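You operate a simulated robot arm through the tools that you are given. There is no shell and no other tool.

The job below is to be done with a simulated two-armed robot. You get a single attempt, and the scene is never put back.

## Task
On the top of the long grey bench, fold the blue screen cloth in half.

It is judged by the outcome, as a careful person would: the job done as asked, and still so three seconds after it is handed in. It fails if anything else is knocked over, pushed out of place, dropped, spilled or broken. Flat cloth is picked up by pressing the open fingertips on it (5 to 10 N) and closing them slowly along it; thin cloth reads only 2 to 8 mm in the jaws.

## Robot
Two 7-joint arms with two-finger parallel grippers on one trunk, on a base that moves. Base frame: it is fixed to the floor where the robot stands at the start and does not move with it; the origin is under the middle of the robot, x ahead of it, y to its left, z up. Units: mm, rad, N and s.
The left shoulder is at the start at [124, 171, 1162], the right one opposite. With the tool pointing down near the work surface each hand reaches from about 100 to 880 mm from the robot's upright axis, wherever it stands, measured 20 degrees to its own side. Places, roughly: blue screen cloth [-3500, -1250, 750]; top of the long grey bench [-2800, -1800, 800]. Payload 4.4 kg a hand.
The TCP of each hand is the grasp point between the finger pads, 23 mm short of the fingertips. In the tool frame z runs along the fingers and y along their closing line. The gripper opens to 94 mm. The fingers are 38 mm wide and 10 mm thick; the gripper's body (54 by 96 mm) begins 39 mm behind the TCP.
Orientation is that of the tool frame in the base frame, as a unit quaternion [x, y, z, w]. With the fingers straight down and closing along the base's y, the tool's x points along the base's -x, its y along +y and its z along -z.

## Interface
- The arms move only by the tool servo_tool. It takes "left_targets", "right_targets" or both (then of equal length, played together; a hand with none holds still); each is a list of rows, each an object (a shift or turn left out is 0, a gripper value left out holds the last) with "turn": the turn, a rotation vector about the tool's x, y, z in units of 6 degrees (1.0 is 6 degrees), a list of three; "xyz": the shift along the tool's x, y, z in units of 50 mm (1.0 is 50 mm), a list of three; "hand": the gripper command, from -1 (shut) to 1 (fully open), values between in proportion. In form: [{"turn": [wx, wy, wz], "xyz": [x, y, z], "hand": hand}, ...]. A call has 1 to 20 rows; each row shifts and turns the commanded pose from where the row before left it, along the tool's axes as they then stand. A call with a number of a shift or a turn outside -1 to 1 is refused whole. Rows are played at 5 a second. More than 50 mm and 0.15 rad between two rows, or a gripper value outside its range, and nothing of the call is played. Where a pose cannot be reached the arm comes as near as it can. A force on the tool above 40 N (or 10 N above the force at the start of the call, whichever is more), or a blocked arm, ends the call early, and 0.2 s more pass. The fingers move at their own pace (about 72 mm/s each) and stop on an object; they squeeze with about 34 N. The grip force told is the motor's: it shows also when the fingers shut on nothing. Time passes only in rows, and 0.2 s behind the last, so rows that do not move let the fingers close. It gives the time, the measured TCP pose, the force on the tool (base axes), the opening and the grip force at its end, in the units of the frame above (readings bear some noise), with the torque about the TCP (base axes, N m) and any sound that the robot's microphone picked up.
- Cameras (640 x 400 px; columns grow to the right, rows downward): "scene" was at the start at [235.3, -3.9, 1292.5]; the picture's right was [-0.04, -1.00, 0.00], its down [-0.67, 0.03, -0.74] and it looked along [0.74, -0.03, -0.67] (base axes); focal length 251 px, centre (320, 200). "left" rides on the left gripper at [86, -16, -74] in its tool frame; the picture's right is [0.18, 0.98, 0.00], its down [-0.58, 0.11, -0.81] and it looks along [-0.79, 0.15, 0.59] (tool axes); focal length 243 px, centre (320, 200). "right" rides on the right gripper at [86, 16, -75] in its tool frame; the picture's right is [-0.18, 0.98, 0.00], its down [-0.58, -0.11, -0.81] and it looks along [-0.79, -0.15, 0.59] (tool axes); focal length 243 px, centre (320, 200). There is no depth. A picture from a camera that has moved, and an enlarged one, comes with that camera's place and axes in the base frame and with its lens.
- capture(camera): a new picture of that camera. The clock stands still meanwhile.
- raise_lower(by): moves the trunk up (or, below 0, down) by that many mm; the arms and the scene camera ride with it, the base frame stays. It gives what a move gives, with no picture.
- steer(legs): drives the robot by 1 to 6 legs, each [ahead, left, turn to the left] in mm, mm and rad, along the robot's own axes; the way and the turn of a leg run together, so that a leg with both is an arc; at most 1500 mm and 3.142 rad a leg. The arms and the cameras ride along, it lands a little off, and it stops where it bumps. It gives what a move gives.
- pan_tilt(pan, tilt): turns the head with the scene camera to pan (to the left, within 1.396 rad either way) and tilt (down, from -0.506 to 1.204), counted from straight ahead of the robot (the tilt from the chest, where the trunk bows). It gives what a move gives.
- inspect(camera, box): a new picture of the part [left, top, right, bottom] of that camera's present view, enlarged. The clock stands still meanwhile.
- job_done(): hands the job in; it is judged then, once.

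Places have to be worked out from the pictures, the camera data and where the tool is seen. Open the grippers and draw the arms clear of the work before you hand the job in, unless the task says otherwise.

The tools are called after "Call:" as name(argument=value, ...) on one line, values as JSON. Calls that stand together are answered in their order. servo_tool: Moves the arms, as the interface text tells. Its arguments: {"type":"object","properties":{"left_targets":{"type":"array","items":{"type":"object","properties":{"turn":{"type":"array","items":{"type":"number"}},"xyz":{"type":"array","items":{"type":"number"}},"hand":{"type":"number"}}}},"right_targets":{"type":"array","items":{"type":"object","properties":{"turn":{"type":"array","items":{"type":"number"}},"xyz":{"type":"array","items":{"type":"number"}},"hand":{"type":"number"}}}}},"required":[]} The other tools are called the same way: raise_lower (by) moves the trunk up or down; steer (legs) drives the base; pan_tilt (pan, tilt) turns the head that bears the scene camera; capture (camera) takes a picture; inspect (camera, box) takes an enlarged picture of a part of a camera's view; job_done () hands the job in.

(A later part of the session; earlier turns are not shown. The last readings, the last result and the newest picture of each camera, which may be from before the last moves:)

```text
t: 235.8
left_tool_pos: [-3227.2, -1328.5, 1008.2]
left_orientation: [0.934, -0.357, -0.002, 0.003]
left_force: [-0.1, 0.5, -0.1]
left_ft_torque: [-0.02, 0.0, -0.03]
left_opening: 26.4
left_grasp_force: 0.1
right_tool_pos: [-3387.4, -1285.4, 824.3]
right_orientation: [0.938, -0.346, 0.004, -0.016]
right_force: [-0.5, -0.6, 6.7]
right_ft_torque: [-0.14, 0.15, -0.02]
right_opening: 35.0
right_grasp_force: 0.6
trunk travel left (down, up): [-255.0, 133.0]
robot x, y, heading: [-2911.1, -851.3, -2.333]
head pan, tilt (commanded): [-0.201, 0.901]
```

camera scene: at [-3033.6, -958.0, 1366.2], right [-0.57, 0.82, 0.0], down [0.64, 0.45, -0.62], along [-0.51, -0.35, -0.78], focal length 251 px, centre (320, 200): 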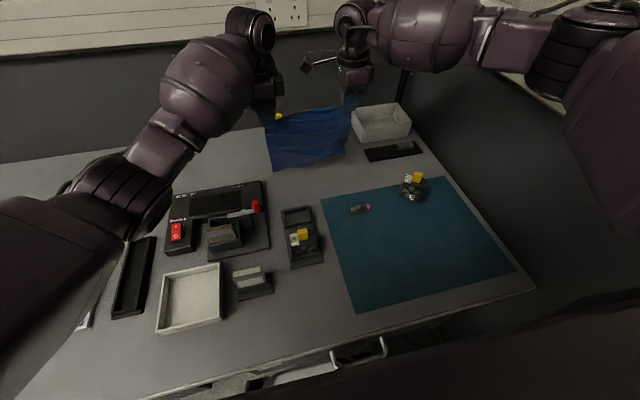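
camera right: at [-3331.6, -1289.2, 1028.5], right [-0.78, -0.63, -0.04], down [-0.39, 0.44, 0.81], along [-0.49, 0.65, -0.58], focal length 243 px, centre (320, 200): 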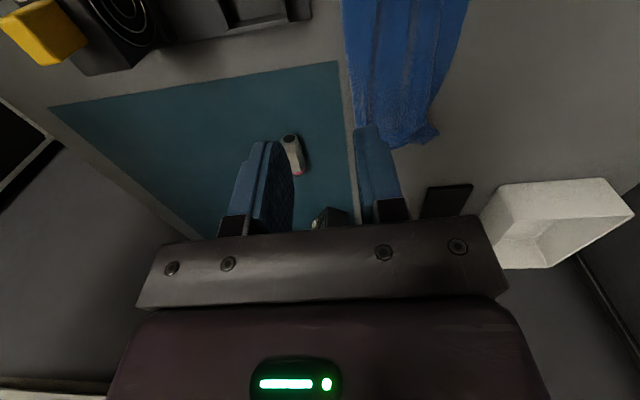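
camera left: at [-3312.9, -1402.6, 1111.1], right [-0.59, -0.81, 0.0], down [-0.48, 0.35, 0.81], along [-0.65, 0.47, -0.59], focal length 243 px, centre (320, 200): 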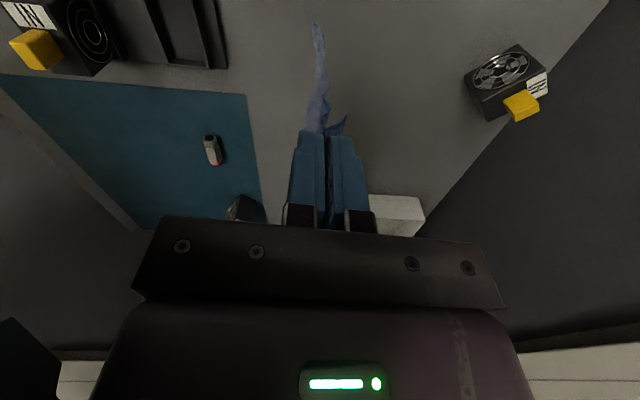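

Call:
servo_tool(right_targets=[{"xyz": [0, 0, 0.02]}, {}])

```text
t: 236.4
left_tool_pos: [-3226.7, -1328.4, 1010.1]
left_orientation: [0.934, -0.357, -0.001, 0.003]
left_force: [1.5, -0.9, 0.6]
left_ft_torque: [0.05, 0.0, -0.02]
left_opening: 25.9
left_grasp_force: 0.2
right_tool_pos: [-3386.7, -1284.4, 825.2]
right_orientation: [0.938, -0.347, 0.005, -0.017]
right_force: [-2.8, -0.7, 14.8]
right_ft_torque: [-0.34, 0.34, -0.06]
right_opening: 35.9
right_grasp_force: 0.8
trunk travel left (down, up): [-255.0, 133.0]
robot x, y, heading: [-2909.9, -848.2, -2.334]
head pan, tilt (commanded): [-0.201, 0.901]
```

All load is still on the far finger, so I tilt back about 1.2° to bring the near finger into contact.

Call:
servo_tool(right_targets=[{"turn": [-0.2, 0, 0]}, {}])

```text
t: 237.0
left_tool_pos: [-3227.6, -1327.0, 1010.2]
left_orientation: [0.934, -0.358, -0.001, 0.003]
left_force: [-0.1, -0.7, 0.2]
left_ft_torque: [-0.02, -0.01, 0.0]
left_opening: 26.5
left_grasp_force: 0.2
right_tool_pos: [-3387.1, -1285.2, 824.1]
right_orientation: [0.938, -0.346, 0.001, -0.007]
right_force: [-1.7, -2.1, 19.7]
right_ft_torque: [-0.4, 0.38, -0.03]
right_opening: 35.6
right_grasp_force: 0.2
trunk travel left (down, up): [-255.0, 133.0]
robot x, y, heading: [-2910.6, -850.3, -2.333]
head pan, tilt (commanded): [-0.201, 0.901]
```

Call:
servo_tool(right_targets=[{"turn": [-0.2, 0, 0], "xyz": [0, 0, 0.004]}, {}])

```text
t: 237.6
left_tool_pos: [-3225.5, -1328.9, 1009.4]
left_orientation: [0.934, -0.357, -0.001, 0.002]
left_force: [0.1, 0.5, -0.2]
left_ft_torque: [-0.03, -0.02, 0.0]
left_opening: 26.1
left_grasp_force: 0.1
right_tool_pos: [-3386.5, -1285.3, 825.6]
right_orientation: [0.938, -0.346, -0.002, 0.003]
right_force: [1.1, 3.4, 23.5]
right_ft_torque: [0.39, -0.41, 0.05]
right_opening: 35.6
right_grasp_force: 0.5
trunk travel left (down, up): [-255.0, 133.0]
robot x, y, heading: [-2911.8, -850.6, -2.331]
head pan, tilt (commanded): [-0.201, 0.901]
```

Now all load is on the near finger; the balance lies in between. I tilt by +0.1 unit.

Call:
servo_tool(right_targets=[{"turn": [0.1, 0, 0]}, {}])

```text
t: 238.2
left_tool_pos: [-3227.2, -1328.3, 1011.9]
left_orientation: [0.934, -0.357, -0.002, 0.002]
left_force: [-0.7, 0.0, 0.5]
left_ft_torque: [-0.01, -0.02, -0.03]
left_opening: 26.4
left_grasp_force: 0.1
right_tool_pos: [-3385.7, -1285.2, 823.7]
right_orientation: [0.938, -0.346, -0.001, -0.002]
right_force: [-1.7, 2.8, 23.2]
right_ft_torque: [-0.23, 0.2, -0.05]
right_opening: 35.4
right_grasp_force: 0.4
trunk travel left (down, up): [-255.0, 133.0]
robot x, y, heading: [-2911.3, -850.1, -2.329]
head pan, tilt (commanded): [-0.201, 0.901]
```

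Balanced: about 7 N near, 16 N far. I spread by 18 mm with the hand moving outward 9 mm, so the near finger stays as anchor and the upper edge is drawn outward.

Call:
servo_tool(right_targets=[{"xyz": [0, 0.03, 0], "hand": -0.19}, {"xyz": [0, 0.03, 0], "hand": -0.126}, {"xyz": [0, 0.03, 0], "hand": -0.062}, {"xyz": [0, 0.03, 0], "hand": 0.0}, {"xyz": [0, 0.03, 0], "hand": 0.065}, {"xyz": [0, 0.03, 0], "hand": 0.13}, {}])

Call:
inspect(camera="right", box=[200, 0, 460, 230])

```text
t: 239.8
left_tool_pos: [-3227.8, -1328.7, 1010.2]
left_orientation: [0.934, -0.357, 0.0, 0.003]
left_force: [-0.6, -0.3, -0.5]
left_ft_torque: [-0.01, -0.01, -0.01]
left_opening: 26.4
left_grasp_force: 0.0
right_tool_pos: [-3393.2, -1292.7, 824.4]
right_orientation: [0.938, -0.347, -0.001, -0.002]
right_force: [2.4, 2.8, 17.5]
right_ft_torque: [-0.25, 0.17, -0.01]
right_opening: 49.7
right_grasp_force: 0.1
trunk travel left (down, up): [-255.0, 133.0]
robot x, y, heading: [-2907.4, -851.4, -2.332]
head pan, tilt (commanded): [-0.201, 0.901]
```

```text
1.74 times, centred on (330, 115) of right
camera zoom: at [-3337.9, -1360.5, 900.1], right [-0.78, -0.63, 0.0], down [-0.37, 0.46, 0.81], along [-0.51, 0.63, -0.59], focal length 422 px, centre (303, 348)
```

zoom: 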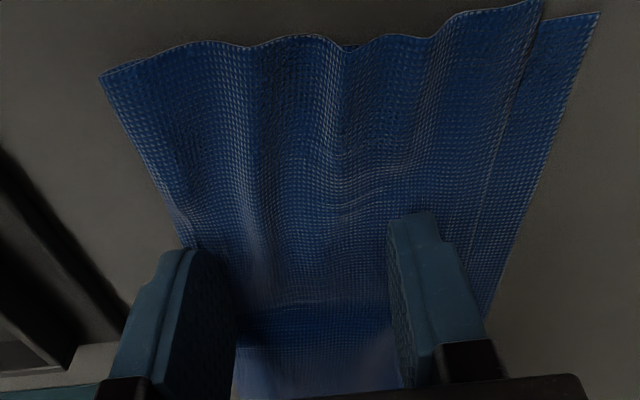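

That works very well: the waves flattened and the upper edge is now close to the lower edge. I spread about 10 mm more.

Call:
servo_tool(right_targets=[{"xyz": [0, 0.03, 0.004], "hand": 0.19}, {"xyz": [0, 0.03, 0], "hand": 0.25}, {"xyz": [0, 0.03, 0], "hand": 0.31}, {"xyz": [0, 0.02, 0], "hand": 0.36}, {}])

Call:
inspect(camera="right", box=[200, 0, 460, 230])

```text
t: 241.0
left_tool_pos: [-3226.4, -1328.4, 1011.3]
left_orientation: [0.934, -0.356, -0.001, 0.002]
left_force: [0.1, 0.0, 0.8]
left_ft_torque: [0.01, 0.02, -0.02]
left_opening: 26.4
left_grasp_force: 0.0
right_tool_pos: [-3396.0, -1297.0, 824.5]
right_orientation: [0.938, -0.347, -0.001, -0.001]
right_force: [3.9, 2.6, 22.9]
right_ft_torque: [-0.47, 0.25, 0.06]
right_opening: 60.0
right_grasp_force: 0.0
trunk travel left (down, up): [-255.0, 133.0]
robot x, y, heading: [-2908.6, -853.3, -2.327]
head pan, tilt (commanded): [-0.201, 0.901]
```

```text
1.74 times, centred on (330, 115) of right
camera zoom: at [-3340.8, -1364.1, 900.1], right [-0.78, -0.63, 0.0], down [-0.37, 0.46, 0.81], along [-0.51, 0.63, -0.59], focal length 422 px, centre (303, 348)
```

zoom: 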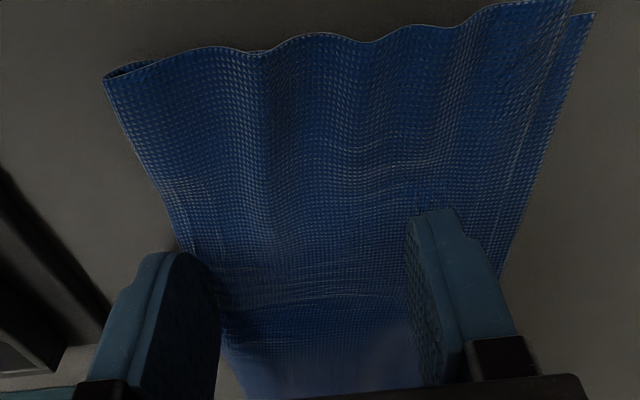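

The waves are nearly gone and the edges nearly meet at e≈50. I lift straight up and look at the whole.

Call:
servo_tool(right_targets=[{"xyz": [0, 0, -0.2]}, {"xyz": [0, 0, -0.8]}, {"xyz": [0, 0, -0.9]}, {"xyz": [-0.5, -0.7, -0.4]}, {"xyz": [-0.5, -0.8, 0]}, {}])

Call:
inspect(camera="scene", box=[250, 130, 370, 210])

Call:
capture(camera="left")

```text
t: 242.4
left_tool_pos: [-3228.5, -1329.6, 1008.9]
left_orientation: [0.934, -0.358, -0.001, 0.002]
left_force: [-0.1, 0.0, -0.2]
left_ft_torque: [-0.01, -0.01, 0.0]
left_opening: 26.3
left_grasp_force: 0.0
right_tool_pos: [-3385.5, -1209.8, 934.5]
right_orientation: [0.938, -0.346, -0.001, -0.003]
right_force: [-0.3, 0.3, 0.8]
right_ft_torque: [0.05, -0.01, 0.03]
right_opening: 63.6
right_grasp_force: 0.1
trunk travel left (down, up): [-255.0, 133.0]
robot x, y, heading: [-2910.9, -850.2, -2.337]
head pan, tilt (commanded): [-0.201, 0.901]
```

```text
5.00 times, centred on (310, 170) of scene
camera zoom: at [-3033.5, -958.6, 1366.1], right [-0.57, 0.82, 0.0], down [0.64, 0.45, -0.62], along [-0.51, -0.35, -0.78], focal length 1256 px, centre (370, 350)
```

zoom: 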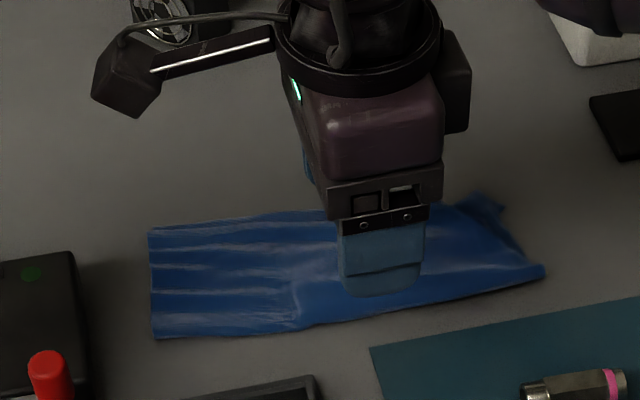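

```text
taken
camera left: at [-3152.5, -1375.0, 1082.9], right [-0.52, -0.86, 0.0], down [-0.5, 0.31, 0.81], along [-0.69, 0.42, -0.59], focal length 243 px, centre (320, 200)
```

left: 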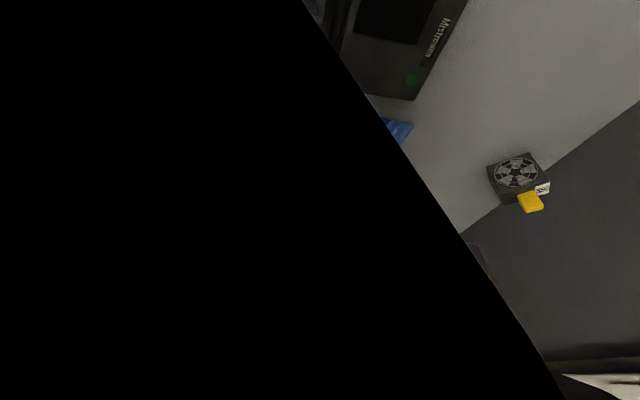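

The cloth looks flat now at the left. I move the right hand aside to see the whole cloth.

Call:
servo_tool(right_targets=[{"xyz": [-0.8, -0.5, -0.3]}, {"xyz": [-0.8, -0.5, 0]}, {"xyz": [-0.6, -0.6, 0]}, {}])

Call:
inspect(camera="scene", box=[260, 140, 370, 209])

Call:
inspect(camera="scene", box=[315, 150, 370, 200])

```text
t: 243.4
left_tool_pos: [-3228.4, -1330.9, 1009.7]
left_orientation: [0.934, -0.356, 0.0, 0.002]
left_force: [0.1, 0.1, -0.5]
left_ft_torque: [0.0, -0.05, -0.04]
left_opening: 26.3
left_grasp_force: 0.0
right_tool_pos: [-3418.2, -1074.8, 953.4]
right_orientation: [0.938, -0.346, 0.0, -0.003]
right_force: [0.0, 0.1, 0.0]
right_ft_torque: [0.0, -0.03, 0.02]
right_opening: 64.2
right_grasp_force: 0.0
trunk travel left (down, up): [-255.0, 133.0]
robot x, y, heading: [-2909.5, -853.1, -2.333]
head pan, tilt (commanded): [-0.201, 0.901]
```

```text
5.80 times, centred on (315, 174) of scene
camera zoom: at [-3033.7, -958.8, 1366.0], right [-0.57, 0.82, 0.0], down [0.64, 0.45, -0.62], along [-0.51, -0.35, -0.78], focal length 1456 px, centre (349, 348)
```

zoom: 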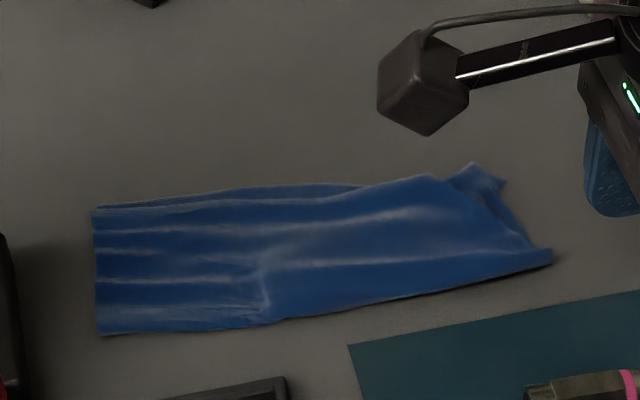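

```text
8.00 times, centred on (342, 175) of scene
camera zoom: at [-3033.7, -958.8, 1366.0], right [-0.57, 0.82, 0.0], down [0.64, 0.45, -0.62], along [-0.51, -0.35, -0.78], focal length 2009 px, centre (140, 400)
```

zoom: 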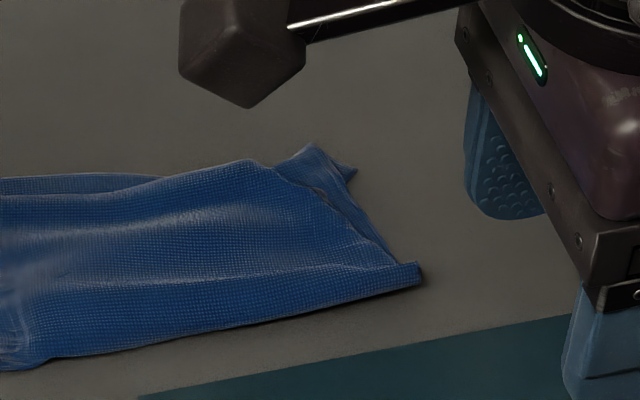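

The left half is now flat and aligned; at the right end the upper layer's corner (e≈172, n≈76) is still drawn in by about 45 mm. The spreading trick worked well, so I'll repeat it there along the length: I turn the right hand by about −108° so that its jaws open toward the right-back corner.

Call:
servo_tool(right_targets=[{"turn": [0, 0, -1], "hand": -0.383}, {"turn": [0, 0, -1]}, {"turn": [0, 0, -1]}, {"turn": [0, 0, -1]}, {"turn": [0, 0, -1]}, {"turn": [0, 0, -1]}, {"turn": [0, 0, -1]}, {"turn": [0, 0, -1]}, {"turn": [0, 0, -1]}, {"turn": [0, 0, -1]}, {"turn": [0, 0, -1]}, {"turn": [0, 0, -1]}, {"turn": [0, 0, -1]}, {"turn": [0, 0, -1]}, {"turn": [0, 0, -1]}, {"turn": [0, 0, -1]}, {"turn": [0, 0, -1]}, {"turn": [0, 0, -1]}, {}])

Call:
capture(camera="right")

```text
t: 247.4
left_tool_pos: [-3228.2, -1329.6, 1009.5]
left_orientation: [0.934, -0.356, 0.0, 0.002]
left_force: [-0.2, 0.4, 0.2]
left_ft_torque: [-0.01, 0.0, 0.01]
left_opening: 26.3
left_grasp_force: 0.0
right_tool_pos: [-3417.1, -1076.9, 954.5]
right_orientation: [0.831, 0.556, 0.002, -0.002]
right_force: [-0.8, -0.3, 0.0]
right_ft_torque: [0.0, 0.0, -0.03]
right_opening: 29.1
right_grasp_force: 0.1
trunk travel left (down, up): [-255.0, 133.0]
robot x, y, heading: [-2909.5, -853.8, -2.336]
head pan, tilt (commanded): [-0.201, 0.901]
```

```text
taken
camera right: at [-3370.1, -1002.2, 1030.6], right [0.84, -0.55, 0.0], down [-0.32, -0.5, 0.8], along [-0.44, -0.67, -0.6], focal length 243 px, centre (320, 200)
```

right: 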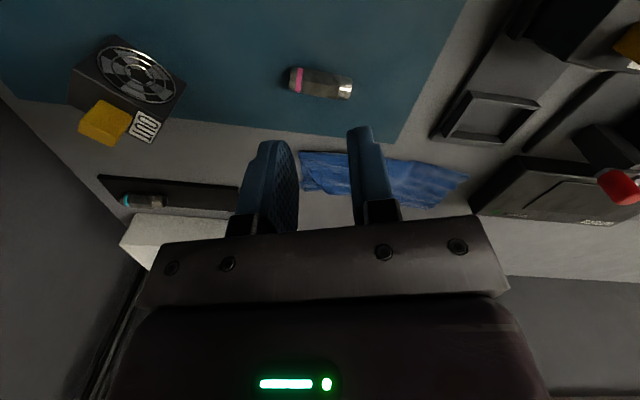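

The yaw is right. I bring the right hand above the right part (e≈147, n≈60).

Call:
servo_tool(right_targets=[{"xyz": [-0.762, -0.025, 0.36]}, {"xyz": [-0.762, -0.025, 0.36]}, {"xyz": [-0.762, -0.025, 0.36]}, {"xyz": [-0.762, -0.025, 0.36]}, {"xyz": [-0.762, -0.025, 0.36]}, {}])

Call:
inspect(camera="right", box=[180, 0, 480, 230])

Call:
inspect(camera="scene", box=[260, 130, 380, 205])

```text
t: 248.8
left_tool_pos: [-3228.7, -1328.7, 1010.3]
left_orientation: [0.934, -0.357, -0.001, 0.002]
left_force: [0.5, 0.0, 0.3]
left_ft_torque: [-0.03, 0.01, 0.0]
left_opening: 26.5
left_grasp_force: 0.0
right_tool_pos: [-3494.9, -1249.3, 867.4]
right_orientation: [0.831, 0.556, 0.001, -0.002]
right_force: [-0.3, 0.8, 0.4]
right_ft_torque: [-0.04, -0.02, 0.0]
right_opening: 28.8
right_grasp_force: 0.0
trunk travel left (down, up): [-255.0, 133.0]
robot x, y, heading: [-2915.0, -852.7, -2.332]
head pan, tilt (commanded): [-0.201, 0.901]
```

```text
1.74 times, centred on (330, 115) of right
camera zoom: at [-3446.7, -1175.7, 943.0], right [0.84, -0.55, 0.0], down [-0.32, -0.5, 0.8], along [-0.44, -0.67, -0.6], focal length 422 px, centre (303, 348)
```

zoom: 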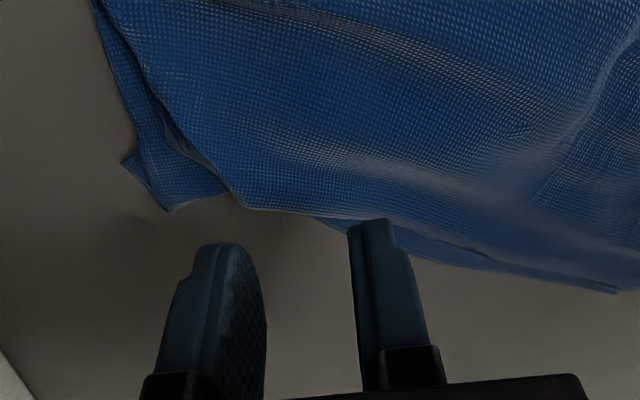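

```text
5.33 times, centred on (320, 168) of scene
camera zoom: at [-3033.7, -957.2, 1366.3], right [-0.57, 0.82, 0.0], down [0.64, 0.45, -0.62], along [-0.51, -0.35, -0.78], focal length 1340 px, centre (320, 373)
```

zoom: 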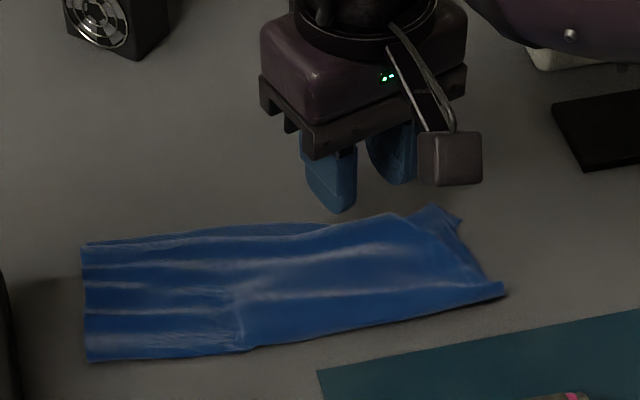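

From this side I see the upper layer's corner and the lower layer's corner beyond it. I lower the fingertips closer.

Call:
servo_tool(right_targets=[{"xyz": [0, 0, 0.4]}, {"xyz": [0, 0, 0.3]}, {}])

Call:
inspect(camera="right", box=[180, 0, 480, 230])

```text
t: 249.6
left_tool_pos: [-3228.0, -1329.7, 1010.0]
left_orientation: [0.934, -0.356, -0.001, 0.002]
left_force: [-0.1, 0.2, -0.3]
left_ft_torque: [-0.01, -0.01, -0.02]
left_opening: 26.4
left_grasp_force: 0.1
right_tool_pos: [-3496.5, -1249.2, 829.8]
right_orientation: [0.832, 0.555, 0.002, -0.003]
right_force: [0.4, 0.0, 1.1]
right_ft_torque: [-0.04, -0.02, -0.05]
right_opening: 29.0
right_grasp_force: 0.1
trunk travel left (down, up): [-255.0, 133.0]
robot x, y, heading: [-2908.8, -850.2, -2.331]
head pan, tilt (commanded): [-0.201, 0.901]
```

```text
1.74 times, centred on (330, 115) of right
camera zoom: at [-3447.3, -1175.1, 905.8], right [0.84, -0.55, 0.0], down [-0.32, -0.5, 0.8], along [-0.44, -0.67, -0.6], focal length 422 px, centre (303, 348)
```

zoom: 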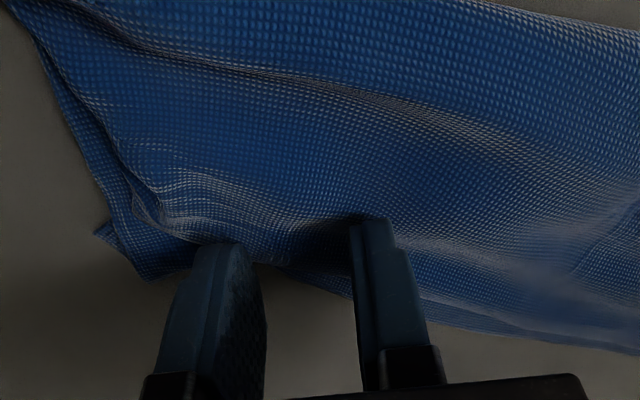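

The fingertips straddle the right part of the upper layer. I press down to load both fingers.

Call:
servo_tool(right_targets=[{"xyz": [0, 0, 0.06]}, {"xyz": [0, 0, 0.03]}, {}])

Call:
servo_tool(right_targets=[{"xyz": [0, 0, 0.02]}, {}])

```text
t: 250.4
left_tool_pos: [-3227.9, -1329.1, 1009.9]
left_orientation: [0.934, -0.356, 0.0, 0.002]
left_force: [-0.2, -0.2, 0.3]
left_ft_torque: [0.0, -0.02, -0.03]
left_opening: 26.2
left_grasp_force: 0.1
right_tool_pos: [-3495.2, -1248.6, 826.8]
right_orientation: [0.832, 0.555, 0.001, -0.002]
right_force: [0.5, -1.5, 7.6]
right_ft_torque: [0.1, -0.03, 0.03]
right_opening: 28.9
right_grasp_force: 0.1
trunk travel left (down, up): [-255.0, 133.0]
robot x, y, heading: [-2909.3, -852.3, -2.329]
head pan, tilt (commanded): [-0.201, 0.901]
```

```text
t: 251.0
left_tool_pos: [-3225.6, -1328.3, 1010.4]
left_orientation: [0.934, -0.356, 0.0, 0.002]
left_force: [0.9, 0.9, -0.7]
left_ft_torque: [0.02, 0.01, 0.02]
left_opening: 26.3
left_grasp_force: 0.1
right_tool_pos: [-3495.6, -1250.3, 824.8]
right_orientation: [0.831, 0.556, 0.001, -0.002]
right_force: [1.4, -0.9, 17.7]
right_ft_torque: [0.28, 0.06, -0.01]
right_opening: 29.0
right_grasp_force: 0.1
trunk travel left (down, up): [-255.0, 133.0]
robot x, y, heading: [-2912.2, -850.2, -2.336]
head pan, tilt (commanded): [-0.201, 0.901]
```

Balanced (puller about 13 N, anchor about 5 N). I spread 40 mm, the hand moving 20 mm toward the right-back corner.

Call:
servo_tool(right_targets=[{"xyz": [0, -0.04, 0], "hand": -0.3}, {"xyz": [0, -0.04, 0], "hand": -0.215}, {"xyz": [0, -0.04, 0], "hand": -0.13}, {"xyz": [0, -0.04, 0], "hand": -0.045}, {"xyz": [0, -0.04, 0], "hand": 0.04}, {}])

Call:
inspect(camera="right", box=[180, 0, 480, 230])

```text
t: 252.4
left_tool_pos: [-3226.4, -1328.0, 1010.7]
left_orientation: [0.934, -0.356, -0.001, 0.002]
left_force: [-0.2, 0.4, -0.2]
left_ft_torque: [0.0, 0.0, 0.02]
left_opening: 26.2
left_grasp_force: 0.1
right_tool_pos: [-3503.0, -1245.9, 824.6]
right_orientation: [0.832, 0.555, 0.002, -0.002]
right_force: [4.4, -0.3, 24.4]
right_ft_torque: [0.42, 0.14, -0.07]
right_opening: 44.7
right_grasp_force: 0.1
trunk travel left (down, up): [-255.0, 133.0]
robot x, y, heading: [-2910.6, -852.6, -2.33]
head pan, tilt (commanded): [-0.201, 0.901]
```

```text
1.74 times, centred on (330, 115) of right
camera zoom: at [-3455.4, -1171.1, 901.3], right [0.84, -0.55, 0.0], down [-0.32, -0.5, 0.8], along [-0.44, -0.67, -0.59], focal length 422 px, centre (303, 348)
```

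zoom: 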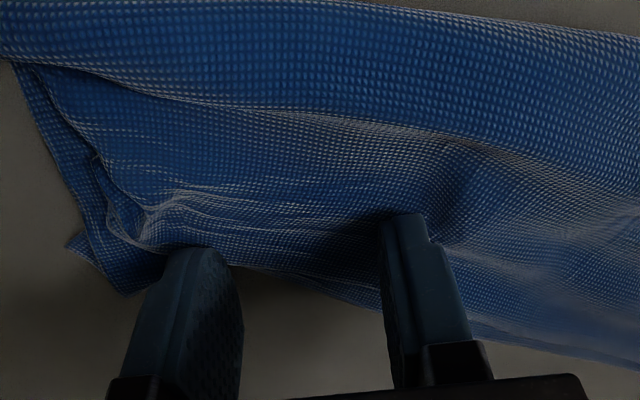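

The corner is being drawn out. I continue the spread another 22 mm, easing the press slightly.

Call:
servo_tool(right_targets=[{"xyz": [0, -0.04, -0.006], "hand": 0.125}, {"xyz": [0, -0.04, 0], "hand": 0.21}, {"xyz": [0, -0.04, 0], "hand": 0.295}, {"xyz": [0, -0.04, 0], "hand": 0.38}, {"xyz": [0, -0.04, 0], "hand": 0.465}, {"xyz": [0, -0.04, 0], "hand": 0.55}, {}])

Call:
inspect(camera="right", box=[150, 0, 480, 230])

```text
t: 254.0
left_tool_pos: [-3225.8, -1329.0, 1009.6]
left_orientation: [0.934, -0.357, -0.002, 0.002]
left_force: [0.3, -0.5, -0.5]
left_ft_torque: [0.0, 0.02, 0.03]
left_opening: 26.2
left_grasp_force: 0.0
right_tool_pos: [-3514.6, -1239.3, 824.5]
right_orientation: [0.831, 0.556, 0.001, -0.002]
right_force: [4.1, -2.8, 22.0]
right_ft_torque: [0.41, 0.31, -0.05]
right_opening: 68.8
right_grasp_force: 0.0
trunk travel left (down, up): [-255.0, 133.0]
robot x, y, heading: [-2912.3, -852.2, -2.33]
head pan, tilt (commanded): [-0.201, 0.901]
```

```text
1.74 times, centred on (315, 115) of right
camera zoom: at [-3467.0, -1165.6, 901.2], right [0.84, -0.55, 0.0], down [-0.32, -0.5, 0.8], along [-0.44, -0.67, -0.59], focal length 422 px, centre (329, 348)
```

zoom: 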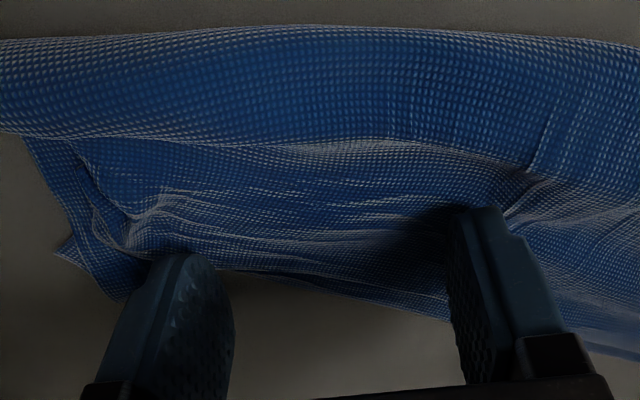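

I lift the hand straight up and draw it back to see the effect.

Call:
servo_tool(right_targets=[{"xyz": [0, 0, -0.2]}, {"xyz": [0, 0, -0.8]}, {"xyz": [0, 0, -0.9]}, {"xyz": [0.8, 0, -0.3]}, {"xyz": [0.8, 0, 0]}, {"xyz": [0.8, -0.3, 0]}, {"xyz": [0.5, -0.3, 0]}, {}])

Call:
inspect(camera="scene", box=[260, 140, 370, 209])

Call:
inspect(camera="scene", box=[315, 150, 370, 200])

Call:
inspect(camera="right", box=[200, 60, 500, 230])

```text
t: 255.8
left_tool_pos: [-3229.0, -1329.0, 1008.5]
left_orientation: [0.934, -0.357, -0.001, 0.002]
left_force: [0.7, 0.1, -0.3]
left_ft_torque: [-0.02, 0.02, 0.02]
left_opening: 26.3
left_grasp_force: 0.2
right_tool_pos: [-3487.9, -1096.3, 936.4]
right_orientation: [0.831, 0.556, 0.004, -0.002]
right_force: [-0.2, 0.1, -0.6]
right_ft_torque: [0.03, -0.03, 0.0]
right_opening: 72.9
right_grasp_force: 0.0
trunk travel left (down, up): [-255.0, 133.0]
robot x, y, heading: [-2908.1, -849.2, -2.337]
head pan, tilt (commanded): [-0.201, 0.901]
```

```text
5.80 times, centred on (315, 174) of scene
camera zoom: at [-3033.6, -958.4, 1366.1], right [-0.57, 0.82, 0.0], down [0.64, 0.45, -0.62], along [-0.51, -0.35, -0.78], focal length 1456 px, centre (349, 348)
```

zoom: 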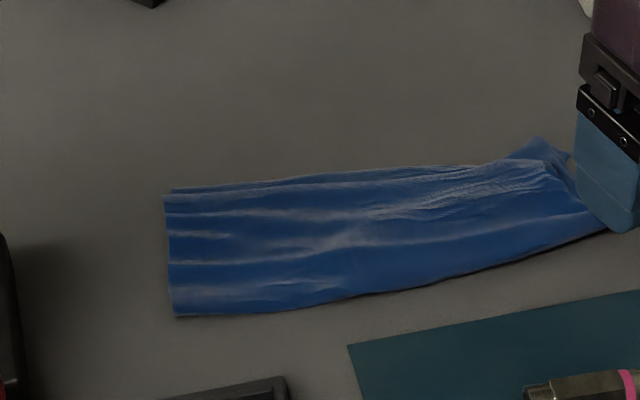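

```text
8.00 times, centred on (342, 175) of scene
camera zoom: at [-3033.6, -958.4, 1366.1], right [-0.57, 0.82, 0.0], down [0.64, 0.45, -0.62], along [-0.51, -0.35, -0.78], focal length 2009 px, centre (140, 400)
```

zoom: 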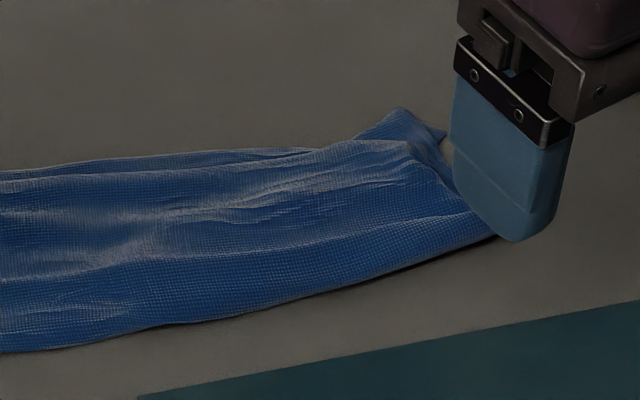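

```text
2.13 times, centred on (350, 145) of right
camera zoom: at [-3440.1, -1022.3, 1013.3], right [0.84, -0.55, 0.0], down [-0.32, -0.5, 0.8], along [-0.44, -0.67, -0.6], focal length 518 px, centre (256, 317)
```

zoom: 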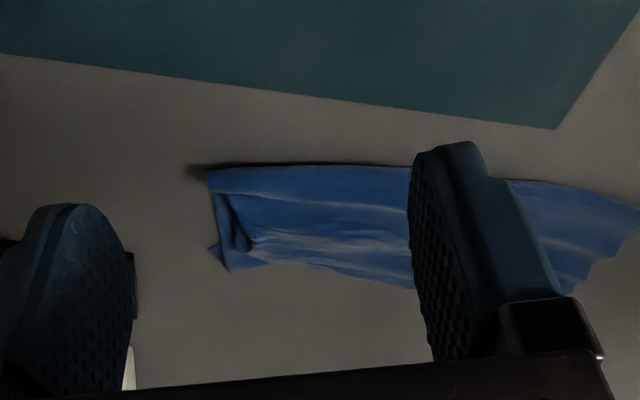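

The stack moved right as a whole but the upper corner is now nearly over the lower one (right end e≈236–255). The right end is still narrow (n from about 20 to 80–97), so I turn the hand back and repeat the crease-to-edge spread there.

Call:
servo_tool(right_targets=[{"turn": [0, 0, 1], "xyz": [0, 0, -0.4], "hand": -0.447}, {"turn": [0, 0, 1]}, {"turn": [0, 0, 1]}, {"turn": [0, 0, 1]}, {"turn": [0, 0, 1]}, {"turn": [0, 0, 1]}, {"turn": [0, 0, 1]}, {"turn": [0, 0, 1]}, {"turn": [0, 0, 1]}, {"turn": [0, 0, 1]}, {"turn": [0, 0, 1]}, {"turn": [0, 0, 1]}, {"turn": [0, 0, 1]}, {"turn": [0, 0, 1]}, {"turn": [0, 0, 1]}, {"turn": [0, 0, 1]}, {"turn": [0, 0, 1]}, {"turn": [0, 0, 1]}, {}])

Call:
inspect(camera="scene", box=[265, 140, 375, 209])

```text
t: 259.8
left_tool_pos: [-3228.1, -1329.5, 1009.5]
left_orientation: [0.934, -0.356, 0.0, 0.002]
left_force: [-0.4, 0.1, 0.0]
left_ft_torque: [0.0, -0.02, -0.02]
left_opening: 26.3
left_grasp_force: 0.1
right_tool_pos: [-3487.5, -1094.4, 953.3]
right_orientation: [0.938, -0.347, -0.001, -0.003]
right_force: [0.2, 0.2, -0.3]
right_ft_torque: [0.02, 0.04, -0.01]
right_opening: 25.7
right_grasp_force: 0.1
trunk travel left (down, up): [-255.0, 133.0]
robot x, y, heading: [-2912.1, -849.9, -2.332]
head pan, tilt (commanded): [-0.201, 0.901]
```

```text
5.80 times, centred on (320, 174) of scene
camera zoom: at [-3033.6, -958.0, 1366.2], right [-0.57, 0.82, 0.0], down [0.64, 0.45, -0.62], along [-0.51, -0.35, -0.78], focal length 1456 px, centre (320, 348)
```

zoom: 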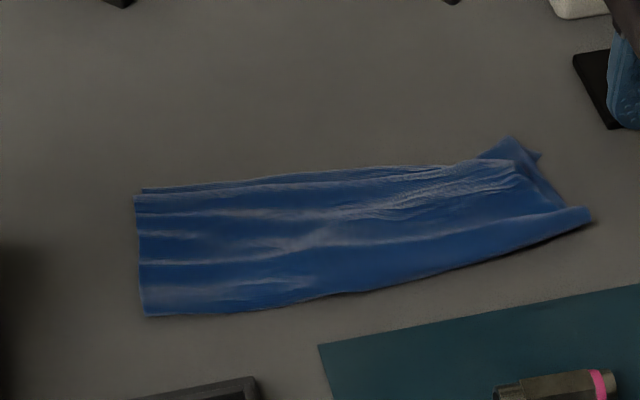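

Now unobstructed: crease from (27,−3) to (264,33), right end still compressed (n 33→77 upper, 94 lower). I yaw the hand about 20° and place it at the right end (e≈225, n≈51) with an 18 mm opening.

Call:
servo_tool(right_targets=[{"turn": [0, 0, 0.83], "hand": -0.617}, {"turn": [0, 0, 0.83]}, {"turn": [0, 0, 0.83]}, {"turn": [0, 0, 0.83]}, {"xyz": [0.272, 0.469, 0.5]}, {"xyz": [0.272, 0.469, 0.5]}, {"xyz": [0.272, 0.469, 0.5]}, {"xyz": [0.272, 0.469, 0.5]}, {}])

Call:
inspect(camera="right", box=[200, 0, 460, 230])

```text
t: 261.8
left_tool_pos: [-3228.7, -1328.2, 1011.2]
left_orientation: [0.934, -0.357, -0.001, 0.002]
left_force: [0.8, 0.0, -0.3]
left_ft_torque: [-0.05, -0.01, -0.04]
left_opening: 26.5
left_grasp_force: 0.1
right_tool_pos: [-3545.1, -1189.4, 851.9]
right_orientation: [0.864, -0.503, -0.001, -0.003]
right_force: [-0.1, 0.1, 0.4]
right_ft_torque: [0.01, 0.04, 0.0]
right_opening: 17.9
right_grasp_force: 0.1
trunk travel left (down, up): [-255.0, 133.0]
robot x, y, heading: [-2914.7, -852.9, -2.334]
head pan, tilt (commanded): [-0.201, 0.901]
```

```text
1.74 times, centred on (330, 115) of right
camera zoom: at [-3516.7, -1271.3, 927.8], right [-0.95, -0.32, 0.0], down [-0.19, 0.55, 0.81], along [-0.26, 0.77, -0.59], focal length 422 px, centre (303, 348)
```

zoom: 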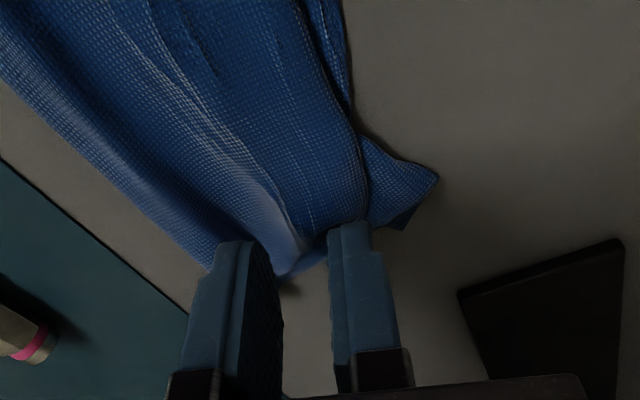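

I lower to contact with both fingertips on the right end.

Call:
servo_tool(right_targets=[{"xyz": [0, 0, 0.3]}, {"xyz": [0, 0, 0.14]}, {}])

Call:
servo_tool(right_targets=[{"xyz": [0, 0, 0.04]}, {"xyz": [0, 0, 0.03]}, {}])

Call:
inspect(camera="right", box=[200, 0, 460, 230])

```text
t: 262.6
left_tool_pos: [-3227.4, -1330.6, 1009.4]
left_orientation: [0.934, -0.357, -0.001, 0.001]
left_force: [-0.4, -0.5, -1.2]
left_ft_torque: [0.04, 0.0, -0.01]
left_opening: 26.2
left_grasp_force: 0.1
right_tool_pos: [-3543.6, -1188.6, 831.4]
right_orientation: [0.864, -0.503, -0.001, -0.003]
right_force: [0.1, 0.0, -0.4]
right_ft_torque: [-0.03, 0.01, 0.04]
right_opening: 17.9
right_grasp_force: 0.1
trunk travel left (down, up): [-255.0, 133.0]
robot x, y, heading: [-2911.5, -851.4, -2.335]
head pan, tilt (commanded): [-0.201, 0.901]
```

```text
t: 263.4
left_tool_pos: [-3226.7, -1329.5, 1008.6]
left_orientation: [0.934, -0.357, -0.001, 0.001]
left_force: [0.3, -0.4, 0.1]
left_ft_torque: [-0.02, 0.01, -0.02]
left_opening: 26.1
left_grasp_force: 0.0
right_tool_pos: [-3543.9, -1188.6, 826.7]
right_orientation: [0.864, -0.504, -0.002, -0.003]
right_force: [-0.9, 0.3, 1.2]
right_ft_torque: [0.0, 0.03, 0.0]
right_opening: 18.4
right_grasp_force: 0.1
trunk travel left (down, up): [-255.0, 133.0]
robot x, y, heading: [-2910.3, -849.6, -2.33]
head pan, tilt (commanded): [-0.201, 0.901]
```

```text
1.74 times, centred on (330, 115) of right
camera zoom: at [-3515.1, -1270.7, 902.3], right [-0.95, -0.32, 0.0], down [-0.19, 0.55, 0.81], along [-0.26, 0.77, -0.59], focal length 422 px, centre (303, 348)
```

zoom: 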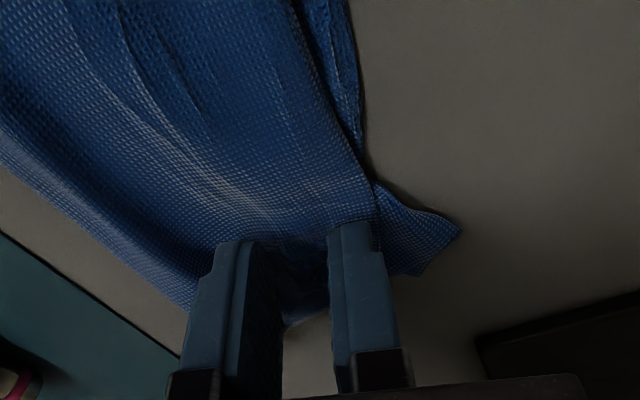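

Good placement: far finger at the upper layer's corner panel, near finger at the crease side. I press and check the load balance.

Call:
servo_tool(right_targets=[{"xyz": [0, 0, 0.02]}, {"xyz": [0, 0, 0.015]}, {}])

Call:
servo_tool(right_targets=[{"xyz": [0, 0, 0.015]}, {}])

```text
t: 264.2
left_tool_pos: [-3227.6, -1329.0, 1009.3]
left_orientation: [0.934, -0.357, 0.0, 0.002]
left_force: [0.7, 0.5, 0.5]
left_ft_torque: [-0.04, 0.03, 0.03]
left_opening: 26.4
left_grasp_force: 0.0
right_tool_pos: [-3542.9, -1188.8, 827.3]
right_orientation: [0.864, -0.504, -0.002, -0.003]
right_force: [-0.5, 0.4, 1.1]
right_ft_torque: [0.0, -0.01, -0.01]
right_opening: 18.1
right_grasp_force: 0.1
trunk travel left (down, up): [-255.0, 133.0]
robot x, y, heading: [-2910.0, -852.0, -2.331]
head pan, tilt (commanded): [-0.201, 0.901]
```

```text
t: 264.8
left_tool_pos: [-3228.0, -1328.5, 1009.9]
left_orientation: [0.935, -0.356, 0.0, 0.001]
left_force: [0.2, 0.2, 0.2]
left_ft_torque: [0.0, 0.02, 0.06]
left_opening: 26.2
left_grasp_force: 0.0
right_tool_pos: [-3542.6, -1188.2, 825.6]
right_orientation: [0.864, -0.504, -0.001, -0.003]
right_force: [0.0, 0.6, 4.0]
right_ft_torque: [0.0, 0.02, -0.03]
right_opening: 18.1
right_grasp_force: 0.0
trunk travel left (down, up): [-255.0, 133.0]
robot x, y, heading: [-2909.5, -848.4, -2.33]
head pan, tilt (commanded): [-0.201, 0.901]
```

Balanced at 4 N. I press a little more and spread 35 mm, moving the hand outward so the near finger stays put.

Call:
servo_tool(right_targets=[{"xyz": [0, 0, 0.016]}, {}])

Call:
servo_tool(right_targets=[{"xyz": [0, 0.04, 0], "hand": -0.53}, {"xyz": [0, 0.04, 0], "hand": -0.445}, {"xyz": [0, 0.04, 0], "hand": -0.36}, {"xyz": [0, 0.04, 0], "hand": -0.275}, {"xyz": [0, 0.04, 0], "hand": -0.19}, {}])

Call:
inspect(camera="right", box=[200, 0, 460, 230])

```text
t: 265.4
left_tool_pos: [-3226.1, -1329.2, 1009.6]
left_orientation: [0.935, -0.356, -0.001, 0.002]
left_force: [0.5, -0.2, -0.1]
left_ft_torque: [-0.02, 0.05, 0.03]
left_opening: 26.6
left_grasp_force: 0.1
right_tool_pos: [-3543.4, -1188.8, 825.5]
right_orientation: [0.864, -0.503, -0.002, -0.002]
right_force: [-0.5, 3.0, 11.9]
right_ft_torque: [-0.1, 0.14, 0.0]
right_opening: 18.1
right_grasp_force: 0.2
trunk travel left (down, up): [-255.0, 133.0]
robot x, y, heading: [-2911.3, -850.8, -2.333]
head pan, tilt (commanded): [-0.201, 0.901]
```

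```text
t: 266.8
left_tool_pos: [-3227.4, -1329.9, 1010.0]
left_orientation: [0.934, -0.357, -0.001, 0.002]
left_force: [-0.6, -0.9, -0.4]
left_ft_torque: [0.0, -0.03, 0.01]
left_opening: 26.4
left_grasp_force: 0.2
right_tool_pos: [-3551.6, -1191.7, 825.4]
right_orientation: [0.864, -0.504, -0.002, -0.003]
right_force: [2.4, 0.9, 14.2]
right_ft_torque: [-0.25, 0.16, 0.04]
right_opening: 36.4
right_grasp_force: 0.0
trunk travel left (down, up): [-255.0, 133.0]
robot x, y, heading: [-2909.7, -848.8, -2.337]
head pan, tilt (commanded): [-0.201, 0.901]
```

```text
1.74 times, centred on (330, 115) of right
camera zoom: at [-3523.0, -1275.3, 900.9], right [-0.95, -0.32, 0.0], down [-0.19, 0.56, 0.81], along [-0.26, 0.77, -0.59], focal length 422 px, centre (303, 348)
```

zoom: 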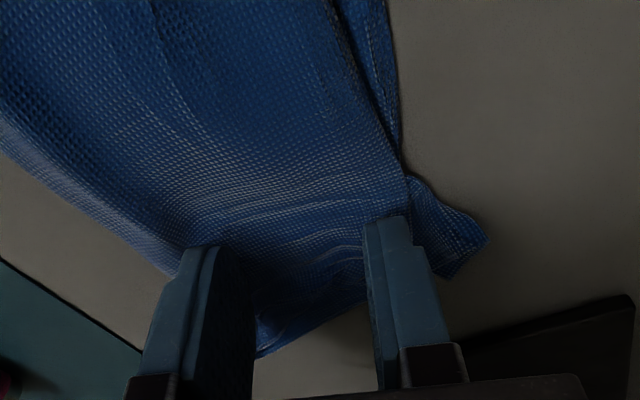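

The right end is widening. I continue the spread.

Call:
servo_tool(right_targets=[{"xyz": [0, 0.03, 0.006], "hand": -0.105}, {"xyz": [0, 0.03, 0], "hand": -0.02}, {"xyz": [0, 0.03, 0], "hand": 0.065}, {"xyz": [0, 0.03, 0], "hand": 0.15}, {"xyz": [0, 0.03, 0], "hand": 0.235}, {}])

Call:
inspect(camera="right", box=[200, 0, 460, 230])

```text
t: 268.2
left_tool_pos: [-3227.7, -1329.2, 1010.5]
left_orientation: [0.934, -0.356, -0.001, 0.003]
left_force: [0.4, 0.6, -0.1]
left_ft_torque: [0.0, -0.03, 0.01]
left_opening: 26.6
left_grasp_force: 0.0
right_tool_pos: [-3557.2, -1196.3, 824.8]
right_orientation: [0.864, -0.504, -0.002, -0.002]
right_force: [2.2, 1.9, 15.8]
right_ft_torque: [-0.3, 0.31, -0.01]
right_opening: 56.4
right_grasp_force: 0.0
trunk travel left (down, up): [-255.0, 133.0]
robot x, y, heading: [-2906.6, -853.5, -2.338]
head pan, tilt (commanded): [-0.201, 0.901]
```

```text
1.74 times, centred on (330, 115) of right
camera zoom: at [-3529.2, -1279.1, 900.9], right [-0.95, -0.32, 0.0], down [-0.19, 0.56, 0.81], along [-0.26, 0.77, -0.59], focal length 422 px, centre (303, 348)
```

zoom: 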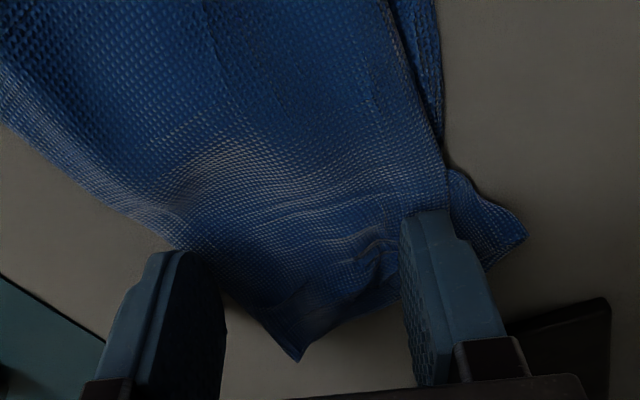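

I lift and step back for an overall view.

Call:
servo_tool(right_targets=[{"xyz": [0, 0, -0.2]}, {"xyz": [0, 0, -0.8]}, {"xyz": [0, 0, -0.9]}, {"xyz": [0, -0.8, -0.3]}, {"xyz": [0, -0.9, 0]}, {"xyz": [0, -0.9, 0]}, {}])

Call:
inspect(camera="scene", box=[265, 140, 375, 209])

Call:
inspect(camera="scene", box=[320, 145, 375, 195])

```text
t: 269.8
left_tool_pos: [-3229.0, -1330.2, 1009.4]
left_orientation: [0.934, -0.357, -0.001, 0.002]
left_force: [0.2, -0.4, 0.0]
left_ft_torque: [-0.02, 0.0, 0.02]
left_opening: 26.2
left_grasp_force: 0.0
right_tool_pos: [-3445.5, -1133.1, 932.9]
right_orientation: [0.864, -0.504, -0.002, -0.004]
right_force: [0.1, 0.1, 0.4]
right_ft_torque: [0.01, 0.01, 0.03]
right_opening: 57.6
right_grasp_force: 0.1
trunk travel left (down, up): [-255.0, 133.0]
robot x, y, heading: [-2913.0, -855.4, -2.333]
head pan, tilt (commanded): [-0.201, 0.901]
```

```text
5.80 times, centred on (320, 174) of scene
camera zoom: at [-3033.8, -958.4, 1366.1], right [-0.57, 0.82, 0.0], down [0.64, 0.45, -0.62], along [-0.51, -0.35, -0.78], focal length 1456 px, centre (320, 348)
```

zoom: 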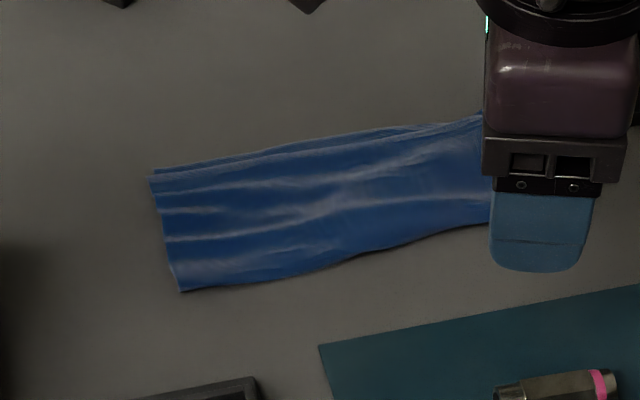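

```text
8.00 times, centred on (348, 170) of scene
camera zoom: at [-3033.8, -958.4, 1366.1], right [-0.57, 0.82, 0.0], down [0.64, 0.45, -0.62], along [-0.51, -0.35, -0.78], focal length 2009 px, centre (100, 440)
```

zoom: 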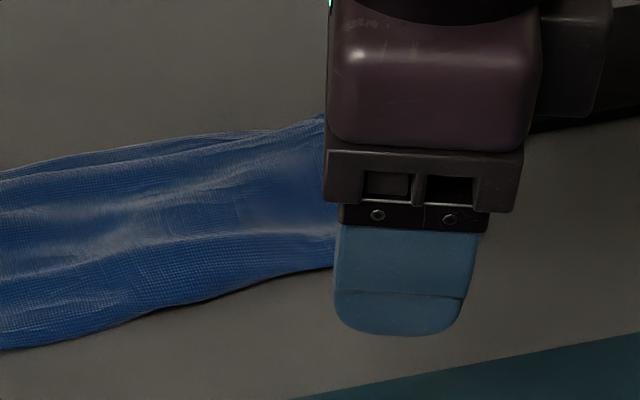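

The right hand still hides the right end; I move it further back and to the side.

Call:
servo_tool(right_targets=[{"xyz": [-0.2, -0.9, -0.3]}, {"xyz": [-0.5, -0.8, 0]}, {"xyz": [-0.6, -0.5, 0]}, {}])

Call:
inspect(camera="scene", box=[265, 135, 385, 210])

Call:
inspect(camera="scene", box=[320, 140, 375, 190])

```text
t: 270.8
left_tool_pos: [-3227.9, -1329.1, 1009.2]
left_orientation: [0.934, -0.356, 0.0, 0.002]
left_force: [0.3, 0.0, -0.4]
left_ft_torque: [0.0, 0.02, -0.01]
left_opening: 26.4
left_grasp_force: 0.0
right_tool_pos: [-3381.8, -1022.8, 945.8]
right_orientation: [0.864, -0.503, -0.001, -0.003]
right_force: [0.3, -0.6, 0.2]
right_ft_torque: [0.04, 0.01, 0.0]
right_opening: 58.0
right_grasp_force: 0.0
trunk travel left (down, up): [-255.0, 133.0]
robot x, y, heading: [-2912.6, -853.3, -2.338]
head pan, tilt (commanded): [-0.201, 0.901]
```

```text
5.33 times, centred on (325, 172) of scene
camera zoom: at [-3033.8, -958.9, 1366.0], right [-0.57, 0.82, 0.0], down [0.64, 0.45, -0.62], along [-0.51, -0.35, -0.78], focal length 1340 px, centre (293, 347)
```

zoom: 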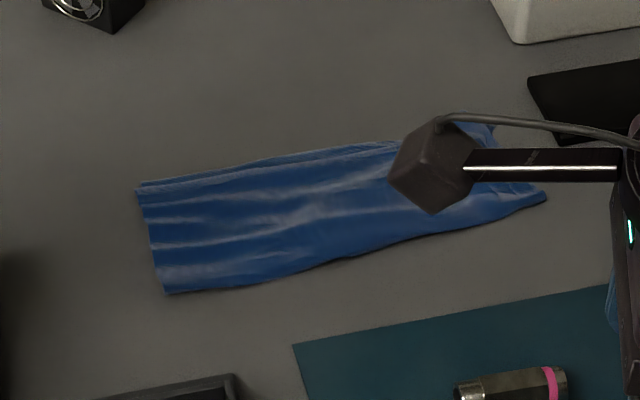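

```text
8.00 times, centred on (348, 165) of scene
camera zoom: at [-3033.8, -958.9, 1366.0], right [-0.57, 0.82, 0.0], down [0.64, 0.45, -0.62], along [-0.51, -0.35, -0.78], focal length 2009 px, centre (100, 480)
```

zoom: 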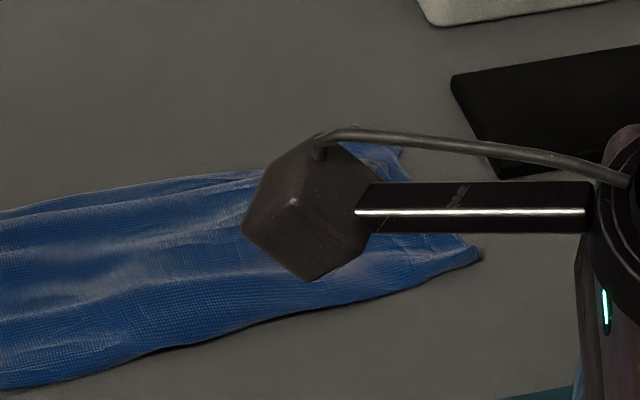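

The camera bracket still covers the right end; I raise the right hand 100 mm.

Call:
servo_tool(right_targets=[{"xyz": [0, 0, -0.9]}, {"xyz": [0, -0.3, -0.9]}, {"xyz": [0, -0.3, -0.4]}, {}])

Call:
inspect(camera="scene", box=[265, 135, 385, 210])

Call:
inspect(camera="scene", box=[320, 140, 375, 190])

```text
t: 271.8
left_tool_pos: [-3227.1, -1328.4, 1010.0]
left_orientation: [0.934, -0.357, -0.001, 0.002]
left_force: [-0.7, 1.3, -0.4]
left_ft_torque: [-0.01, 0.03, 0.0]
left_opening: 26.4
left_grasp_force: 0.0
right_tool_pos: [-3357.1, -1007.5, 1058.4]
right_orientation: [0.864, -0.503, -0.001, -0.003]
right_force: [0.2, -0.4, 0.4]
right_ft_torque: [0.04, 0.01, 0.0]
right_opening: 57.8
right_grasp_force: 0.1
trunk travel left (down, up): [-255.0, 133.0]
robot x, y, heading: [-2909.8, -850.6, -2.336]
head pan, tilt (commanded): [-0.201, 0.901]
```

```text
5.33 times, centred on (325, 172) of scene
camera zoom: at [-3033.8, -958.1, 1366.1], right [-0.57, 0.82, 0.0], down [0.64, 0.45, -0.62], along [-0.51, -0.35, -0.78], focal length 1340 px, centre (293, 347)
```

zoom: 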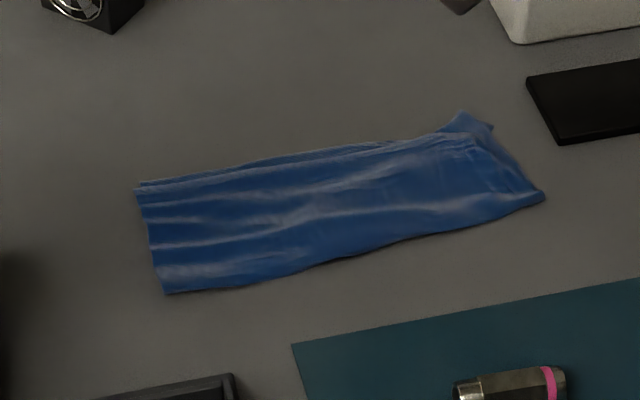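

```text
8.00 times, centred on (348, 165) of scene
camera zoom: at [-3033.8, -958.1, 1366.1], right [-0.57, 0.82, 0.0], down [0.64, 0.45, -0.62], along [-0.51, -0.35, -0.78], focal length 2009 px, centre (100, 480)
```

zoom: 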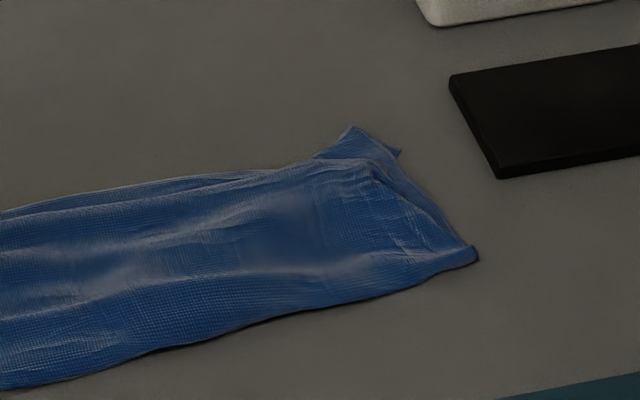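

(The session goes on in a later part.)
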